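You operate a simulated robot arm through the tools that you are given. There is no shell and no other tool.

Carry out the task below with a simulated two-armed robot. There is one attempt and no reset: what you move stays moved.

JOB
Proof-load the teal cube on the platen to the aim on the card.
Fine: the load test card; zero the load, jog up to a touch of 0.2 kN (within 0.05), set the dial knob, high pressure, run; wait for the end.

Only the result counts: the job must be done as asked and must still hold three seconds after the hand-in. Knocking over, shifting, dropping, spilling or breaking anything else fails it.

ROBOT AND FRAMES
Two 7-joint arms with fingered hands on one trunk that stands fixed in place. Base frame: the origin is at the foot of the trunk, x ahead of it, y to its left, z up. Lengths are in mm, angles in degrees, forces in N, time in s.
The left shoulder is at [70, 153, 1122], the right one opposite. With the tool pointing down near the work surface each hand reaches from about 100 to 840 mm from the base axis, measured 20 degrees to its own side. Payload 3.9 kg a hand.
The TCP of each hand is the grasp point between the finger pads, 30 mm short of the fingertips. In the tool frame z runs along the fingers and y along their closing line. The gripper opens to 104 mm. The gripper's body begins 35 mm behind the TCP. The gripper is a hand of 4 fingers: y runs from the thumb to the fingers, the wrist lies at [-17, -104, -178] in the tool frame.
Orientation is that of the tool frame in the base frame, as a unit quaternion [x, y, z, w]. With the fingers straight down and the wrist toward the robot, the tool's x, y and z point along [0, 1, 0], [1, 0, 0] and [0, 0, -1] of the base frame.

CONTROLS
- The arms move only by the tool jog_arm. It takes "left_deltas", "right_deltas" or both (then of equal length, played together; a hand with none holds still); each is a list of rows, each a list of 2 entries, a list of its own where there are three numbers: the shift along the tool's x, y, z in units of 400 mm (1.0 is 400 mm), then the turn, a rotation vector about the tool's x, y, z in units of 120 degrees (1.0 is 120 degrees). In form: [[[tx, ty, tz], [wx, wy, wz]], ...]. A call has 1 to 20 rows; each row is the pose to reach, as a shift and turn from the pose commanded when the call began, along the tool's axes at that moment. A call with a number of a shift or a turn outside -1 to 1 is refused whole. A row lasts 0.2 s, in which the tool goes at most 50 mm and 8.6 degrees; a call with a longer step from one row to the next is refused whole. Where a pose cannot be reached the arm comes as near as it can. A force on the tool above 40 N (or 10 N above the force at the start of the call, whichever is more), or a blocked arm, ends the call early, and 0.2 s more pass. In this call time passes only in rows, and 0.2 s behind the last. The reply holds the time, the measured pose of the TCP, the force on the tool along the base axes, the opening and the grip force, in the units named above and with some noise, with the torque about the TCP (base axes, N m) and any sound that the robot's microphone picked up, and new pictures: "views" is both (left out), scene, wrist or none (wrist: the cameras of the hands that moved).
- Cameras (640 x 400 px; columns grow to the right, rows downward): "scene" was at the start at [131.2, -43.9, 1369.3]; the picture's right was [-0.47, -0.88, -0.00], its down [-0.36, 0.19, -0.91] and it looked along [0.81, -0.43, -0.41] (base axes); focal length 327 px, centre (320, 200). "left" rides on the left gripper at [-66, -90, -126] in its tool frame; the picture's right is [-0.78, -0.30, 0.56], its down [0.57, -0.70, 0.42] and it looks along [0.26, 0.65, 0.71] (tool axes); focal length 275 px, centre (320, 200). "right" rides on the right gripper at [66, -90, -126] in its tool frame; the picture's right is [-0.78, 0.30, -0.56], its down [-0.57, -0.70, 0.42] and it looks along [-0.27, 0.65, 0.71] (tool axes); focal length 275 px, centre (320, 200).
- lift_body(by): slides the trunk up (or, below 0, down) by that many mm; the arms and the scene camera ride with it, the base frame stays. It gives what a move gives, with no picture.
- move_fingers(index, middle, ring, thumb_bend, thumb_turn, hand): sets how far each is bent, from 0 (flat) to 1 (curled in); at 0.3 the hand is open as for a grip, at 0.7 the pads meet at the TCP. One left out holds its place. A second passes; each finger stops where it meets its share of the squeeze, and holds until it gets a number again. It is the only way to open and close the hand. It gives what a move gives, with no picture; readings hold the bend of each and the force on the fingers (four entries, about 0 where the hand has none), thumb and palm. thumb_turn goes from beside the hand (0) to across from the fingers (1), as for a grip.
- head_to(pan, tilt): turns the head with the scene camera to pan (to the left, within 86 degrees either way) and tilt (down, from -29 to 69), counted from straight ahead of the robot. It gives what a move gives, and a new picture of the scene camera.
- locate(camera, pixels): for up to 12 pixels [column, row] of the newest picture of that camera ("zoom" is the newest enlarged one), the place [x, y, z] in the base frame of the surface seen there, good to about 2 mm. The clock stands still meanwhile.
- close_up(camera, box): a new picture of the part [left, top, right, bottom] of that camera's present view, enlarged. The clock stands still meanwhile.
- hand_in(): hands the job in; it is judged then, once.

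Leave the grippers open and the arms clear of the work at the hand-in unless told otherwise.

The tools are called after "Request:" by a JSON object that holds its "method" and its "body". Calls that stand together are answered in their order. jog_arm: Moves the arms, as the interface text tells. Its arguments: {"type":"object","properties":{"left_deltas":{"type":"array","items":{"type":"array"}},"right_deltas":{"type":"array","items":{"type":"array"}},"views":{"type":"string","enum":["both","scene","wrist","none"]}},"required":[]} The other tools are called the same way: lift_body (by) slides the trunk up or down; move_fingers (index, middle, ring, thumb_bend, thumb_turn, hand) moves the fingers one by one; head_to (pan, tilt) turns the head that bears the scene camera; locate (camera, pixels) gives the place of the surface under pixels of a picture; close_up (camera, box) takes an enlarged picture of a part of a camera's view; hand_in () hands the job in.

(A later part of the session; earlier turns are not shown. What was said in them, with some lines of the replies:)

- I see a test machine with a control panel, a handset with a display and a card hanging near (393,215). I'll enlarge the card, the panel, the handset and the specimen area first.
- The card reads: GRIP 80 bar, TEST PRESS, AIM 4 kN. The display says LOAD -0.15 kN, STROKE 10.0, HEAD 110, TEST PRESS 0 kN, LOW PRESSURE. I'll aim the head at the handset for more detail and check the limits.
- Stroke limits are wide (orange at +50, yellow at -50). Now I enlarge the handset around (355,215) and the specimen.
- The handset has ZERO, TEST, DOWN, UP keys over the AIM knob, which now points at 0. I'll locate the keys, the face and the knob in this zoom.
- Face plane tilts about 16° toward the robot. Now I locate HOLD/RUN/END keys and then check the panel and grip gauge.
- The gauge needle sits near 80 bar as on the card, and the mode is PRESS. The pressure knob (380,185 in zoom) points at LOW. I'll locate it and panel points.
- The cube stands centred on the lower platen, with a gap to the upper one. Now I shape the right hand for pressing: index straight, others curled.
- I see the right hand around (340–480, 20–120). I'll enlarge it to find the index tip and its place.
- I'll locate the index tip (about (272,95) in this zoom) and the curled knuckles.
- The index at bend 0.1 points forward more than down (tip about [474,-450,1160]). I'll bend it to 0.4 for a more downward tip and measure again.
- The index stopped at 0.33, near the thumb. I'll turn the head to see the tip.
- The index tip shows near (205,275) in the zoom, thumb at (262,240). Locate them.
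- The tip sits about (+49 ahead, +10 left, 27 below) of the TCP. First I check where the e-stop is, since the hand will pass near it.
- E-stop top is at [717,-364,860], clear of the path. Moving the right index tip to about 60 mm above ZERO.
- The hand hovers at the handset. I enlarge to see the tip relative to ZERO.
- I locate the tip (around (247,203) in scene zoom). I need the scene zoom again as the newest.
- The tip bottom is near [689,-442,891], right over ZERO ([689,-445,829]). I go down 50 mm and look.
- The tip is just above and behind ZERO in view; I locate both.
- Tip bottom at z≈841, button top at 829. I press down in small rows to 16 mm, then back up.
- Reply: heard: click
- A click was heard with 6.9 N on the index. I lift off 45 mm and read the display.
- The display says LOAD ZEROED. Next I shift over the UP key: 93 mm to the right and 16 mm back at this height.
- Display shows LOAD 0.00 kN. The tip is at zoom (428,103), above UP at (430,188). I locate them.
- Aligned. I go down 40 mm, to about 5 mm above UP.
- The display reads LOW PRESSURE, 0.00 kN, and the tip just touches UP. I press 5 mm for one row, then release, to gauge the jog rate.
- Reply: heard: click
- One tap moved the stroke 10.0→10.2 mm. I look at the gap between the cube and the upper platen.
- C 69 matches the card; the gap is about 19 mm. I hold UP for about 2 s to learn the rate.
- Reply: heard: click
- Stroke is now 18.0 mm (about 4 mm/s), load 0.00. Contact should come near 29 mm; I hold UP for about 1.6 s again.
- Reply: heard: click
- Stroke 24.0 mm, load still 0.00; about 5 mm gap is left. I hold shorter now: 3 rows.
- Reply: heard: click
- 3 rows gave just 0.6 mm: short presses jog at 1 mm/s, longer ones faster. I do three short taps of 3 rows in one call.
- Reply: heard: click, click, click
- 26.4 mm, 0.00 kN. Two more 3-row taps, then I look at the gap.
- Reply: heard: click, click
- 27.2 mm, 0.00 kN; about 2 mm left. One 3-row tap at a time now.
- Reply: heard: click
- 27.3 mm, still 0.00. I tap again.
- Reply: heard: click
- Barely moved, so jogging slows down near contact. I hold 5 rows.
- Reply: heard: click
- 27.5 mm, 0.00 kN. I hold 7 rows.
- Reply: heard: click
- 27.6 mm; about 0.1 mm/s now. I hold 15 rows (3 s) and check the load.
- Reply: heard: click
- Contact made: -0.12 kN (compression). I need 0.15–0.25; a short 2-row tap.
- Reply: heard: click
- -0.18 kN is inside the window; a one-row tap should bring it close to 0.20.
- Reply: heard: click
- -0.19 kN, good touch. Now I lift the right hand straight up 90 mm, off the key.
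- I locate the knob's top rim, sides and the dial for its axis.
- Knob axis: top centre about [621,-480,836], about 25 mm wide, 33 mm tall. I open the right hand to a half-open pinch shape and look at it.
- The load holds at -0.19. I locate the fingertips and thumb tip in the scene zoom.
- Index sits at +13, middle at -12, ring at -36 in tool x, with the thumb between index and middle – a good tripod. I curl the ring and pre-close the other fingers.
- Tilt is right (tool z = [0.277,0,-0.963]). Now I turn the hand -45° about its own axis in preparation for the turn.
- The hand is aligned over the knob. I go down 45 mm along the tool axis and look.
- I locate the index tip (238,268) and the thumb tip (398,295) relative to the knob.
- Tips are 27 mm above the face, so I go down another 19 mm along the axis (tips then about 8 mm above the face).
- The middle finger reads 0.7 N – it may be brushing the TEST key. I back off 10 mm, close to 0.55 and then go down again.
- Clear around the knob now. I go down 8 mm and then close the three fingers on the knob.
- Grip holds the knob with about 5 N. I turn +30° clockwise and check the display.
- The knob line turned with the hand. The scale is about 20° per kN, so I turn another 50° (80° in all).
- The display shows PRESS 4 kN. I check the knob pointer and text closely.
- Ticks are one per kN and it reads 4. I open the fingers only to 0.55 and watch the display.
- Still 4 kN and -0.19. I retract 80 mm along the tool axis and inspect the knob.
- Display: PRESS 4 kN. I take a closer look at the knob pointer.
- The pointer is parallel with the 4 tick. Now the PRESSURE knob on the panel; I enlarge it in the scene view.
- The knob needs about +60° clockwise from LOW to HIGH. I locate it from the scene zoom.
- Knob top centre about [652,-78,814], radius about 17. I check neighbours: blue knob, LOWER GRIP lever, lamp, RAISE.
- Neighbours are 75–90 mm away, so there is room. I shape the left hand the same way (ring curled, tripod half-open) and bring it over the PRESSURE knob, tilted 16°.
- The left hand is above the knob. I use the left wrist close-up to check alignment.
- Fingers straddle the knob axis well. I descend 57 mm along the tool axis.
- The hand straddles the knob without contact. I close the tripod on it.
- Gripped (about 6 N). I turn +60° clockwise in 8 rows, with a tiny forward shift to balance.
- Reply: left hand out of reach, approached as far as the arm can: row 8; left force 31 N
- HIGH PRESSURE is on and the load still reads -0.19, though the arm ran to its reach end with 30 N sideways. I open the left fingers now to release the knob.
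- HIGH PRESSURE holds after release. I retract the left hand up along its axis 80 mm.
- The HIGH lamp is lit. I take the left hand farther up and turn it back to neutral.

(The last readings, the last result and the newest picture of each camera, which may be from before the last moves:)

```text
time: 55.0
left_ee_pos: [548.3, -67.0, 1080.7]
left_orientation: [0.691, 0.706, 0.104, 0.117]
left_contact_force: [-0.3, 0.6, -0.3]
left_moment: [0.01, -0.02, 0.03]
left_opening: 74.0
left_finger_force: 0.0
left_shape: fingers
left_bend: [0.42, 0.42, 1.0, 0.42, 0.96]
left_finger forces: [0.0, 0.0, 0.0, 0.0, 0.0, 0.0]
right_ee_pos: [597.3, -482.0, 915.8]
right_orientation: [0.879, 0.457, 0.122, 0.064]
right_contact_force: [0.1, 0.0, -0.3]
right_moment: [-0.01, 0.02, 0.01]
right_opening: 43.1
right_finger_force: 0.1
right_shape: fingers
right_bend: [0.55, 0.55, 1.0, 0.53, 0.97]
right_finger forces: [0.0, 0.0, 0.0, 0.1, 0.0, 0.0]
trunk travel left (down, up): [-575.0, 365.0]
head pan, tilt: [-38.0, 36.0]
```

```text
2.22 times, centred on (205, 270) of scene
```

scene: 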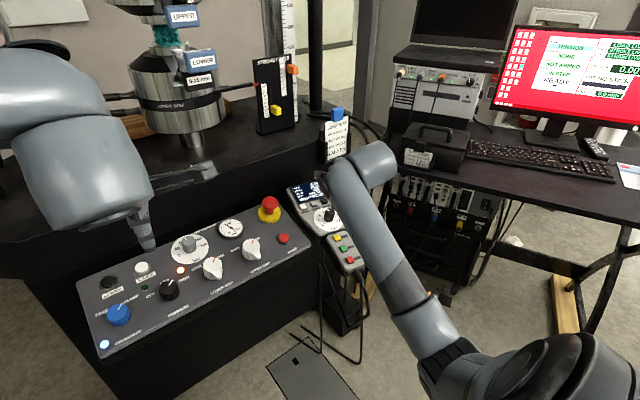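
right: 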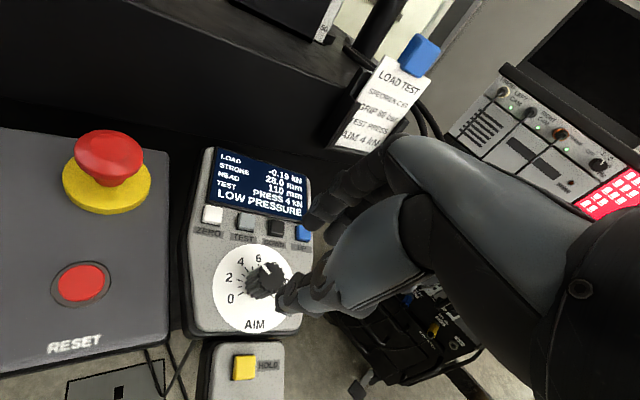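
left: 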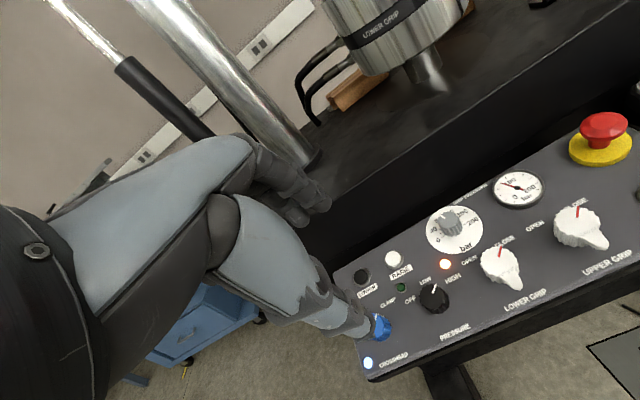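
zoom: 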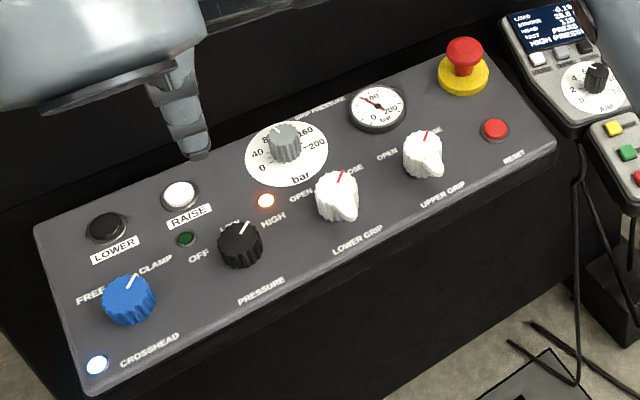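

Everything on the panel is as it should be: HIGH, others unchanged. Now the right hand: index pointing, others curled, and turned back to straight down.

Request:
{"method": "move_fingers", "body": {"hand": "right", "index": 0.33, "middle": 1, "ring": 1, "thumb_bend": 1, "thumb_turn": 0.97}}

Request:
{"method": "jog_arm", "body": {"right_deltas": [[[0, 0, -0.03], [0, 0, -0.058]], [[0, 0, -0.06], [0, 0, -0.117]], [[0, 0, -0.08], [0, 0, -0.175]], [[0, 0, -0.08], [0, 0, -0.233]], [[0, 0, -0.08], [0, 0, -0.2917]]], "views": "none"}}

Request:
{"method": "jog_arm", "body": {"right_deltas": [[[0, -0.1, 0], [0.066, 0, 0]], [[0, -0.17, 0], [0.1325, 0, 0]]], "views": "both"}}

```text
time: 56.0
left_ee_pos: [549.4, -64.2, 1079.2]
left_orientation: [0.692, 0.705, 0.103, 0.118]
left_contact_force: [-0.3, 0.8, -0.4]
left_moment: [-0.02, 0.01, 0.01]
left_opening: 74.1
left_finger_force: 0.1
left_shape: fingers
left_bend: [0.42, 0.42, 1.0, 0.42, 0.96]
left_finger forces: [0.1, 0.1, 0.0, 0.1, 0.0, 0.1]
right_ee_pos: [597.5, -481.3, 916.1]
right_orientation: [0.878, 0.458, 0.123, 0.064]
right_contact_force: [-0.1, -0.2, -0.3]
right_moment: [0.03, 0.02, -0.02]
right_opening: 24.9
right_finger_force: 0.0
right_shape: fingers
right_bend: [0.32, 1.0, 1.0, 0.97, 1.0]
right_finger forces: [0.1, 0.0, 0.0, 0.0, 0.0, 0.0]
trunk travel left (down, up): [-575.0, 365.0]
head pan, tilt: [-38.0, 36.0]
```

```text
time: 57.2
left_ee_pos: [549.3, -65.1, 1079.7]
left_orientation: [0.692, 0.705, 0.104, 0.118]
left_contact_force: [-0.3, -0.2, 0.8]
left_moment: [-0.02, 0.02, 0.03]
left_opening: 73.7
left_finger_force: 0.0
left_shape: fingers
left_bend: [0.42, 0.42, 1.0, 0.42, 0.96]
left_finger forces: [0.0, 0.0, 0.1, 0.0, 0.0, 0.0]
right_ee_pos: [591.3, -480.7, 945.0]
right_orientation: [0.7, 0.701, 0.097, 0.098]
right_contact_force: [-0.2, 0.9, 0.2]
right_moment: [-0.04, -0.02, 0.03]
right_opening: 25.0
right_finger_force: 0.0
right_shape: fingers
right_bend: [0.32, 1.0, 1.0, 0.97, 1.0]
right_finger forces: [0.0, 0.0, 0.0, 0.0, 0.0, 0.1]
trunk travel left (down, up): [-575.0, 365.0]
head pan, tilt: [-38.0, 36.0]
```

```text
time: 57.8
left_ee_pos: [549.8, -64.6, 1080.0]
left_orientation: [0.691, 0.706, 0.103, 0.117]
left_contact_force: [0.1, 0.5, 0.1]
left_moment: [-0.02, 0.01, -0.01]
left_opening: 73.6
left_finger_force: 0.1
left_shape: fingers
left_bend: [0.42, 0.42, 1.0, 0.42, 0.96]
left_finger forces: [0.0, 0.0, 0.0, 0.1, 0.0, 0.0]
right_ee_pos: [523.6, -480.0, 927.7]
right_orientation: [0.708, 0.707, -0.001, -0.001]
right_contact_force: [0.4, 0.7, 1.2]
right_moment: [0.0, 0.0, 0.0]
right_opening: 25.1
right_finger_force: 0.0
right_shape: fingers
right_bend: [0.32, 1.0, 1.0, 0.97, 1.0]
right_finger forces: [0.0, 0.1, 0.0, 0.1, 0.1, 0.0]
trunk travel left (down, up): [-575.0, 365.0]
head pan, tilt: [-38.0, 36.0]
```

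scene: 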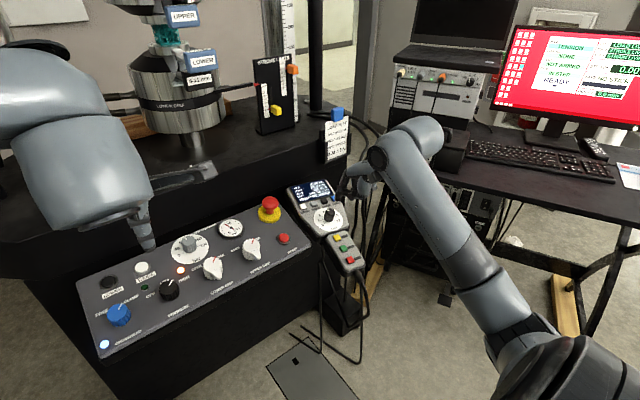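
right: 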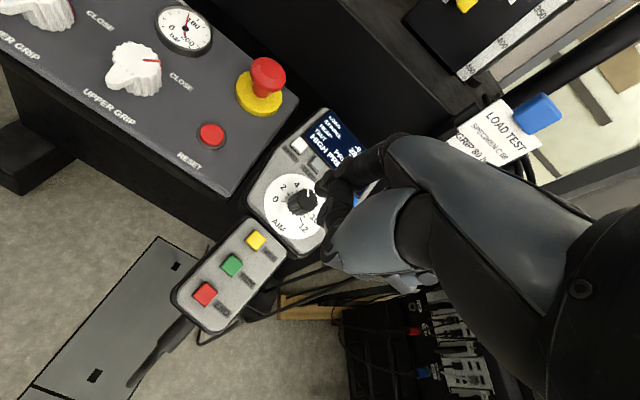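

I check the display once more and move the index tip above RUN, about 45 mm high.

Request:
{"method": "close_up", "body": {"camera": "scene", "box": [285, 170, 355, 240]}}

Request:
{"method": "jog_arm", "body": {"right_deltas": [[[0.016, -0.045, 0.06], [0, 0, 0]], [[0.0325, -0.089, 0.12], [0, 0, 0]], [[0.0325, -0.089, 0.165], [0, 0, 0]]], "views": "both"}}

Request:
{"method": "close_up", "body": {"camera": "scene", "box": [315, 190, 385, 275]}}

```text
5.71 times, centred on (320, 205) of scene
```

zoom: 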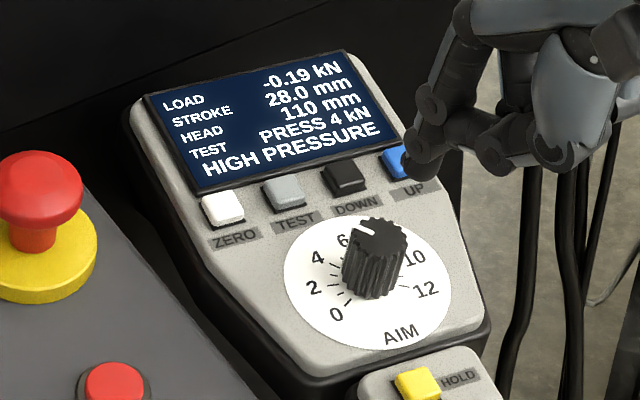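

```text
time: 58.6
left_ee_pos: [549.7, -65.3, 1078.9]
left_orientation: [0.692, 0.705, 0.103, 0.117]
left_contact_force: [-0.3, 0.2, 0.9]
left_moment: [0.0, -0.03, -0.05]
left_opening: 74.0
left_finger_force: 0.0
left_shape: fingers
left_bend: [0.42, 0.42, 1.0, 0.42, 0.96]
left_finger forces: [0.0, 0.0, 0.0, 0.0, 0.0, 0.0]
right_ee_pos: [490.0, -466.5, 861.8]
right_orientation: [0.708, 0.707, 0.0, 0.0]
right_contact_force: [0.0, 0.7, 0.8]
right_moment: [0.01, 0.01, 0.01]
right_opening: 24.9
right_finger_force: 0.0
right_shape: fingers
right_bend: [0.32, 1.0, 1.0, 0.97, 1.0]
right_finger forces: [0.1, 0.0, 0.0, 0.0, 0.0, 0.0]
trunk travel left (down, up): [-575.0, 365.0]
head pan, tilt: [-38.0, 36.0]
```

scene: 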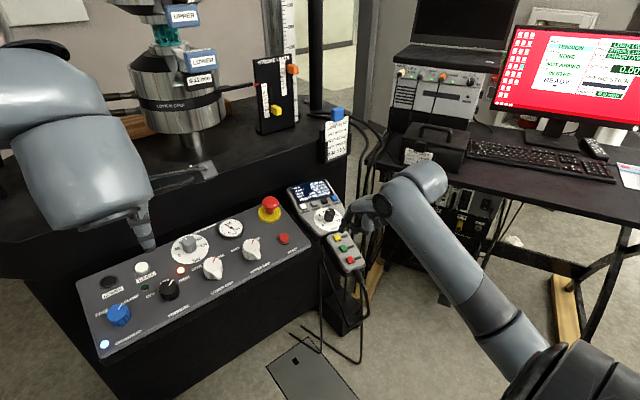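
right: 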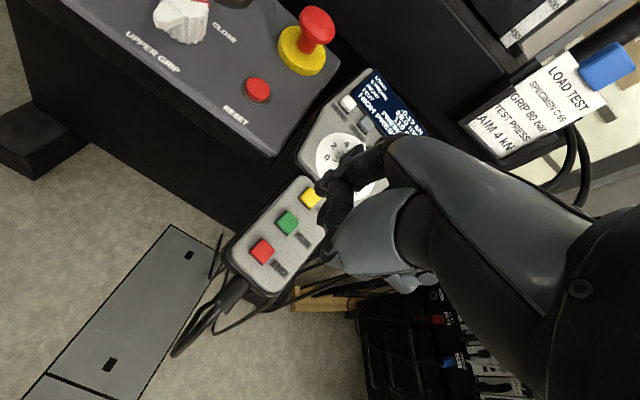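

```text
4.71 times, centred on (350, 232) of scene
```

zoom: 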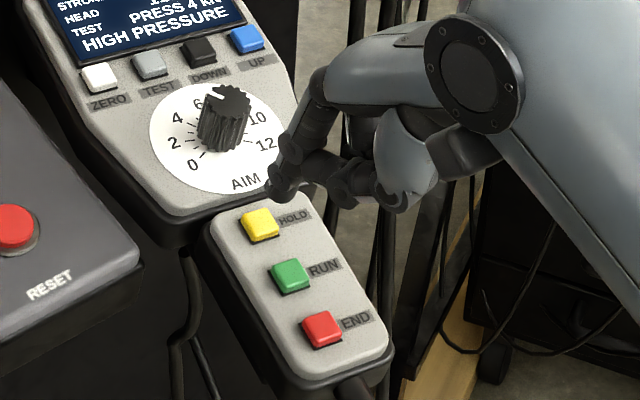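

The tip is at zoom (277,195), RUN at (290,272). I locate both.

Request:
{"method": "locate", "body": {"camera": "zoom", "pixels": [[270, 192], [277, 198], [288, 194], [278, 270], [291, 276], [303, 272], [292, 266], [259, 222], [321, 326]]}}

```text
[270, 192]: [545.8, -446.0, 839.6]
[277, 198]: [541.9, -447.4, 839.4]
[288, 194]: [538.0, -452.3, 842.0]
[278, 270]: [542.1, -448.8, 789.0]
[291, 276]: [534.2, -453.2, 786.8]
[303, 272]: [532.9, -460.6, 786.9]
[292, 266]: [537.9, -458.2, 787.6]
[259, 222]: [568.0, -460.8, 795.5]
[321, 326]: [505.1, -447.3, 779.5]
```

I shift 4.5 mm back and 1.5 mm right and go down 42 mm.

Request:
{"method": "jog_arm", "body": {"right_deltas": [[[-0.004, -0.011, 0.055], [0, 0, 0]], [[-0.004, -0.011, 0.105], [0, 0, 0]]], "views": "none"}}

Request:
{"method": "close_up", "body": {"camera": "scene", "box": [315, 190, 385, 275]}}

```text
time: 59.2
left_ee_pos: [549.0, -64.1, 1080.2]
left_orientation: [0.692, 0.705, 0.103, 0.118]
left_contact_force: [0.9, 0.7, -0.5]
left_moment: [-0.02, -0.02, -0.01]
left_opening: 73.9
left_finger_force: 0.1
left_shape: fingers
left_bend: [0.42, 0.42, 1.0, 0.42, 0.96]
left_finger forces: [0.0, 0.0, 0.0, 0.1, 0.0, 0.1]
right_ee_pos: [486.3, -467.6, 820.2]
right_orientation: [0.707, 0.707, 0.0, 0.0]
right_contact_force: [0.8, -1.1, 0.5]
right_moment: [0.04, -0.01, 0.01]
right_opening: 24.9
right_finger_force: 0.1
right_shape: fingers
right_bend: [0.32, 1.0, 1.0, 0.97, 1.0]
right_finger forces: [0.0, 0.1, 0.1, 0.0, 0.0, 0.0]
trunk travel left (down, up): [-575.0, 365.0]
head pan, tilt: [-38.0, 36.0]
```

```text
4.71 times, centred on (350, 232) of scene
```

zoom: 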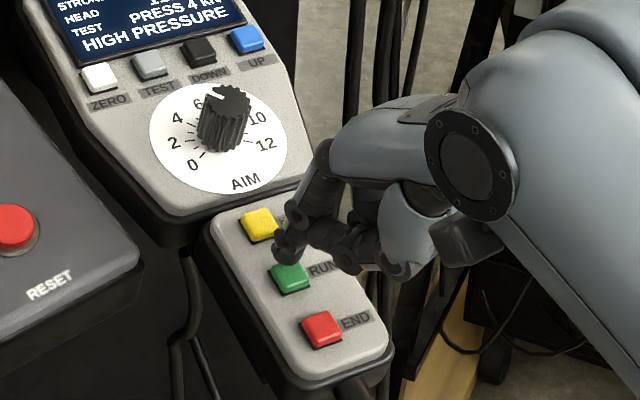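

Tip is just above RUN. I press down 11 mm in small rows and release.

Request:
{"method": "jog_arm", "body": {"right_deltas": [[[0, 0, 0.018], [0, 0, 0]], [[0, 0, 0.025], [0, 0, 0]], [[0, 0, 0.028], [0, 0, 0]]], "views": "none"}}

Request:
{"method": "close_up", "body": {"camera": "scene", "box": [285, 170, 385, 275]}}

```text
time: 60.0
left_ee_pos: [547.9, -64.6, 1081.0]
left_orientation: [0.692, 0.705, 0.103, 0.118]
left_contact_force: [0.6, -0.4, -0.2]
left_moment: [-0.01, 0.02, 0.02]
left_opening: 74.0
left_finger_force: 0.1
left_shape: fingers
left_bend: [0.42, 0.42, 1.0, 0.42, 0.96]
left_finger forces: [0.0, 0.0, 0.1, 0.0, 0.1, 0.0]
right_ee_pos: [484.0, -467.6, 811.3]
right_orientation: [0.708, 0.706, 0.001, 0.003]
right_contact_force: [-2.3, -0.1, 11.7]
right_moment: [0.14, -0.64, 0.04]
right_opening: 25.8
right_finger_force: 5.6
right_shape: fingers
right_bend: [0.31, 1.0, 1.0, 0.97, 1.0]
right_finger forces: [12.1, 0.1, 0.0, 0.0, 0.0, 0.0]
trunk travel left (down, up): [-575.0, 365.0]
head pan, tilt: [-38.0, 36.0]
heard: click
```

```text
3.81 times, centred on (335, 222) of scene
```

zoom: 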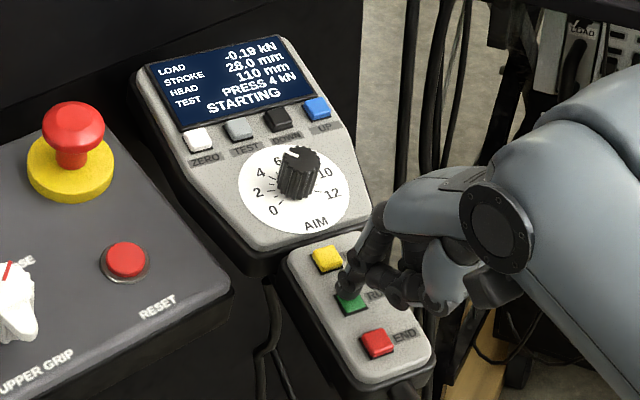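

The click registered and the display says STARTING. I lift straight off RUN, 60 mm.

Request:
{"method": "jog_arm", "body": {"right_deltas": [[[0, 0, -0.05], [0, 0, 0]], [[0, 0, -0.15], [0, 0, 0]], [[0, 0, -0.25], [0, 0, 0]]], "views": "none"}}

Request:
{"method": "close_up", "body": {"camera": "scene", "box": [285, 170, 355, 240]}}

```text
time: 60.8
left_ee_pos: [549.8, -63.6, 1079.6]
left_orientation: [0.692, 0.705, 0.103, 0.118]
left_contact_force: [0.5, 0.2, 0.3]
left_moment: [0.04, -0.04, 0.03]
left_opening: 73.8
left_finger_force: 0.0
left_shape: fingers
left_bend: [0.42, 0.42, 1.0, 0.42, 0.96]
left_finger forces: [0.0, 0.1, 0.1, 0.1, 0.0, 0.0]
right_ee_pos: [485.8, -470.2, 909.0]
right_orientation: [0.707, 0.707, 0.0, -0.001]
right_contact_force: [0.5, -0.2, -0.1]
right_moment: [0.01, 0.01, -0.01]
right_opening: 25.6
right_finger_force: 0.1
right_shape: fingers
right_bend: [0.31, 1.0, 1.0, 0.97, 1.0]
right_finger forces: [0.1, 0.0, 0.0, 0.1, 0.0, 0.0]
trunk travel left (down, up): [-575.0, 365.0]
head pan, tilt: [-38.0, 36.0]
```

```text
5.71 times, centred on (320, 205) of scene
```

zoom: 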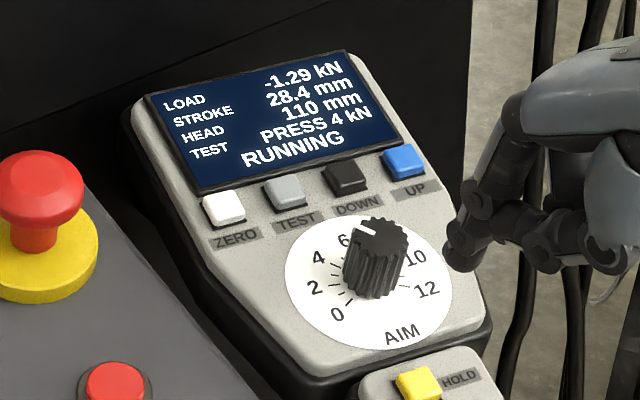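

RUNNING, -1.29 kN. While it runs I take the right arm back and up, and watch the display.

Request:
{"method": "jog_arm", "body": {"right_deltas": [[[0, -0.02, -0.08], [0, 0, 0]], [[0, -0.04, -0.16], [0, 0, 0]], [[0, -0.06, -0.24], [0, 0, 0]], [[0, -0.08, -0.32], [0, 0, 0]], [[0, -0.1, -0.4], [0, 0, 0]]], "views": "none"}}

Request:
{"method": "close_up", "body": {"camera": "scene", "box": [285, 170, 355, 240]}}

```text
time: 62.0
left_ee_pos: [548.5, -63.8, 1079.7]
left_orientation: [0.692, 0.705, 0.103, 0.118]
left_contact_force: [0.3, -0.1, 0.9]
left_moment: [0.01, 0.0, -0.02]
left_opening: 74.1
left_finger_force: 0.2
left_shape: fingers
left_bend: [0.42, 0.42, 1.0, 0.42, 0.96]
left_finger forces: [0.1, 0.0, 0.0, 0.0, 0.0, 0.1]
right_ee_pos: [444.3, -467.7, 1068.4]
right_orientation: [0.707, 0.707, 0.0, 0.0]
right_contact_force: [0.5, 0.6, -0.6]
right_moment: [0.04, -0.02, -0.01]
right_opening: 25.3
right_finger_force: 0.1
right_shape: fingers
right_bend: [0.31, 1.0, 1.0, 0.97, 1.0]
right_finger forces: [0.0, 0.0, 0.0, 0.0, 0.0, 0.0]
trunk travel left (down, up): [-575.0, 365.0]
head pan, tilt: [-38.0, 36.0]
```

```text
5.71 times, centred on (320, 205) of scene
```

zoom: 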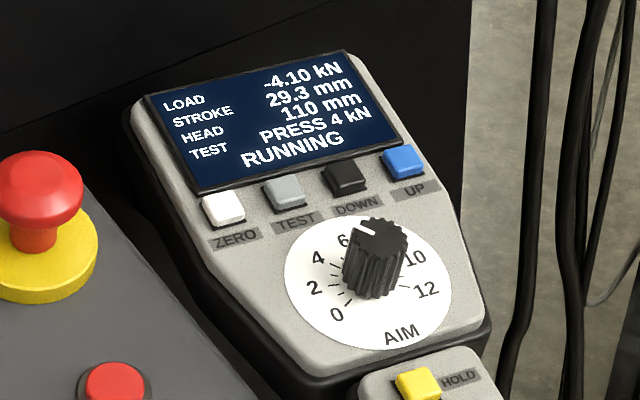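

-4.10 kN, still RUNNING. I open the right hand while waiting.

Request:
{"method": "move_fingers", "body": {"hand": "right", "index": 0.3, "middle": 0.3, "ring": 0.3, "thumb_bend": 0.3, "thumb_turn": 0.97}}

Request:
{"method": "close_up", "body": {"camera": "scene", "box": [285, 170, 355, 240]}}

```text
time: 63.0
left_ee_pos: [549.7, -65.1, 1079.0]
left_orientation: [0.692, 0.705, 0.103, 0.117]
left_contact_force: [0.0, -0.1, 0.9]
left_moment: [0.01, 0.02, 0.0]
left_opening: 73.8
left_finger_force: 0.2
left_shape: fingers
left_bend: [0.42, 0.42, 1.0, 0.42, 0.96]
left_finger forces: [0.0, 0.0, 0.0, 0.1, 0.1, 0.0]
right_ee_pos: [444.7, -467.0, 1069.0]
right_orientation: [0.707, 0.707, 0.001, 0.0]
right_contact_force: [0.0, -0.6, -0.5]
right_moment: [-0.01, 0.04, -0.02]
right_opening: 104.6
right_finger_force: 0.1
right_shape: fingers
right_bend: [0.3, 0.3, 0.3, 0.3, 0.94]
right_finger forces: [0.1, 0.1, 0.0, 0.0, 0.1, 0.0]
trunk travel left (down, up): [-575.0, 365.0]
head pan, tilt: [-38.0, 36.0]
```

```text
5.71 times, centred on (320, 205) of scene
```

zoom: 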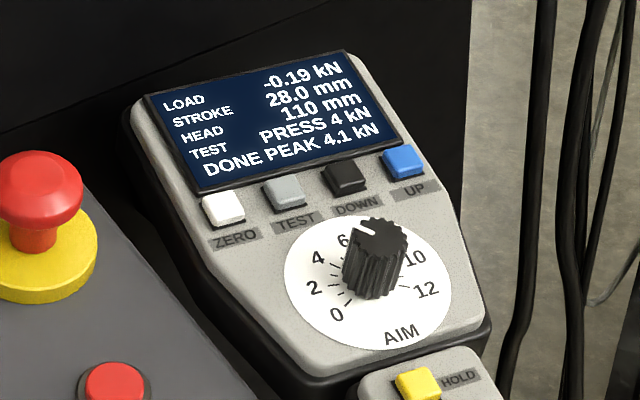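

DONE PEAK 4.1 kN, load back at -0.19 kN. I open the left hand fully and check the cube and the whole scene before handing in.

Request:
{"method": "move_fingers", "body": {"hand": "left", "index": 0.3, "middle": 0.3, "ring": 0.3, "thumb_bend": 0.3, "thumb_turn": 0.97}}

Request:
{"method": "head_to", "body": {"pan": -28, "tilt": 26}}

Request:
{"method": "close_up", "body": {"camera": "scene", "box": [190, 40, 320, 150]}}

Request:
{"method": "close_up", "body": {"camera": "right", "box": [150, 80, 400, 330]}}

```text
time: 64.0
left_ee_pos: [549.5, -65.8, 1079.4]
left_orientation: [0.692, 0.705, 0.103, 0.117]
left_contact_force: [0.0, 0.4, -0.8]
left_moment: [-0.01, 0.0, -0.02]
left_opening: 104.3
left_finger_force: 0.1
left_shape: fingers
left_bend: [0.3, 0.3, 0.3, 0.3, 0.94]
left_finger forces: [0.1, 0.0, 0.1, 0.0, 0.1, 0.1]
right_ee_pos: [444.3, -466.8, 1067.5]
right_orientation: [0.707, 0.707, -0.001, 0.0]
right_contact_force: [-0.4, -0.8, -0.3]
right_moment: [0.01, 0.01, -0.03]
right_opening: 104.5
right_finger_force: 0.0
right_shape: fingers
right_bend: [0.3, 0.3, 0.3, 0.3, 0.94]
right_finger forces: [0.0, 0.1, 0.0, 0.0, 0.0, 0.0]
trunk travel left (down, up): [-575.0, 365.0]
head pan, tilt: [-38.0, 36.0]
```

```text
time: 64.7
left_ee_pos: [549.8, -65.0, 1079.6]
left_orientation: [0.692, 0.705, 0.103, 0.118]
left_contact_force: [-0.3, -0.1, -0.4]
left_moment: [0.0, -0.02, -0.01]
left_opening: 104.2
left_finger_force: 0.1
left_shape: fingers
left_bend: [0.3, 0.3, 0.3, 0.3, 0.94]
left_finger forces: [0.0, 0.1, 0.0, 0.0, 0.1, 0.0]
right_ee_pos: [443.3, -467.3, 1068.4]
right_orientation: [0.707, 0.707, 0.0, 0.0]
right_contact_force: [0.5, 0.0, 0.2]
right_moment: [0.03, -0.01, -0.01]
right_opening: 104.4
right_finger_force: 0.1
right_shape: fingers
right_bend: [0.3, 0.3, 0.3, 0.3, 0.94]
right_finger forces: [0.1, 0.0, 0.1, 0.0, 0.0, 0.0]
trunk travel left (down, up): [-575.0, 365.0]
head pan, tilt: [-28.0, 26.0]
```

scene: 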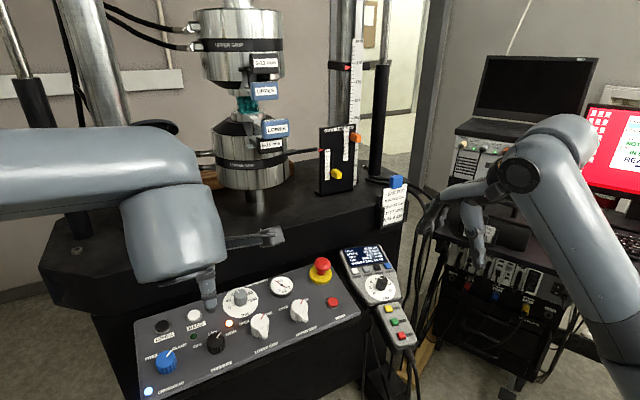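

```text
3.64 times, centred on (255, 95) of scene
```

zoom: 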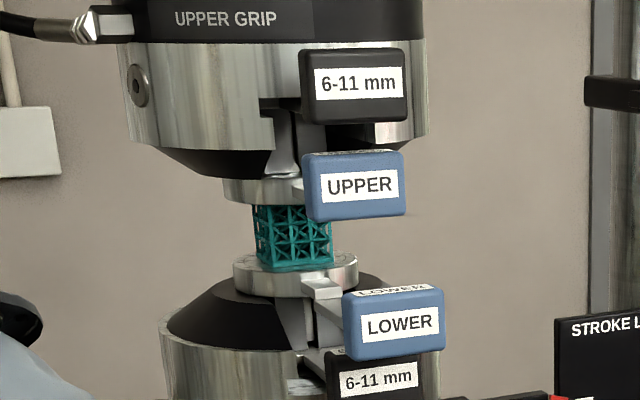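

```text
1.60 times, centred on (275, 205) of right
```

zoom: 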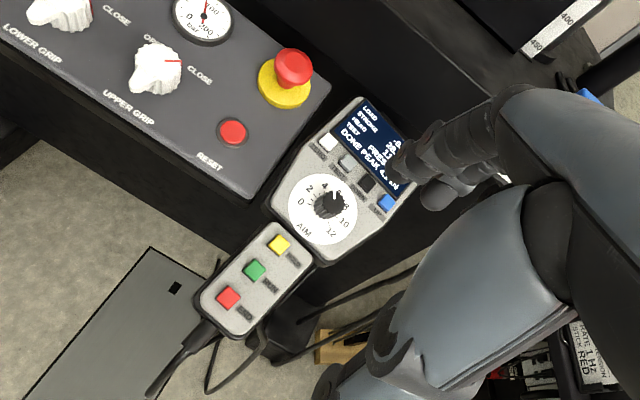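

The cube stands intact between the platens, the display shows DONE PEAK 4.1 kN, both hands are open and clear. I hand in.

Request:
{"method": "hand_in", "body": {}}

```text
The job is handed in.
```

The teal cube (C 69) was proof-loaded to the card's 4 kN aim. The display ended on DONE, PEAK 4.1 kN, and the job is handed in; I have no verdict back yet.

- **Setup:** I zeroed the load and jogged up to a touch of 0.19 kN, inside the 0.15–0.25 window. Then I set the AIM knob to 4 kN, turned the pressure to HIGH and pressed RUN.
- **After the run:** The load came back to the 0.19 kN touch and the cube stood intact between the platens. Both hands were open and clear of the work. The pressure knob is still on HIGH.
- **One hitch:** At the end of turning the pressure knob, the left arm reached the end of its travel and pushed sideways on the knob with about 30 N. The knob stayed on HIGH after release, and the other panel controls looked unchanged.
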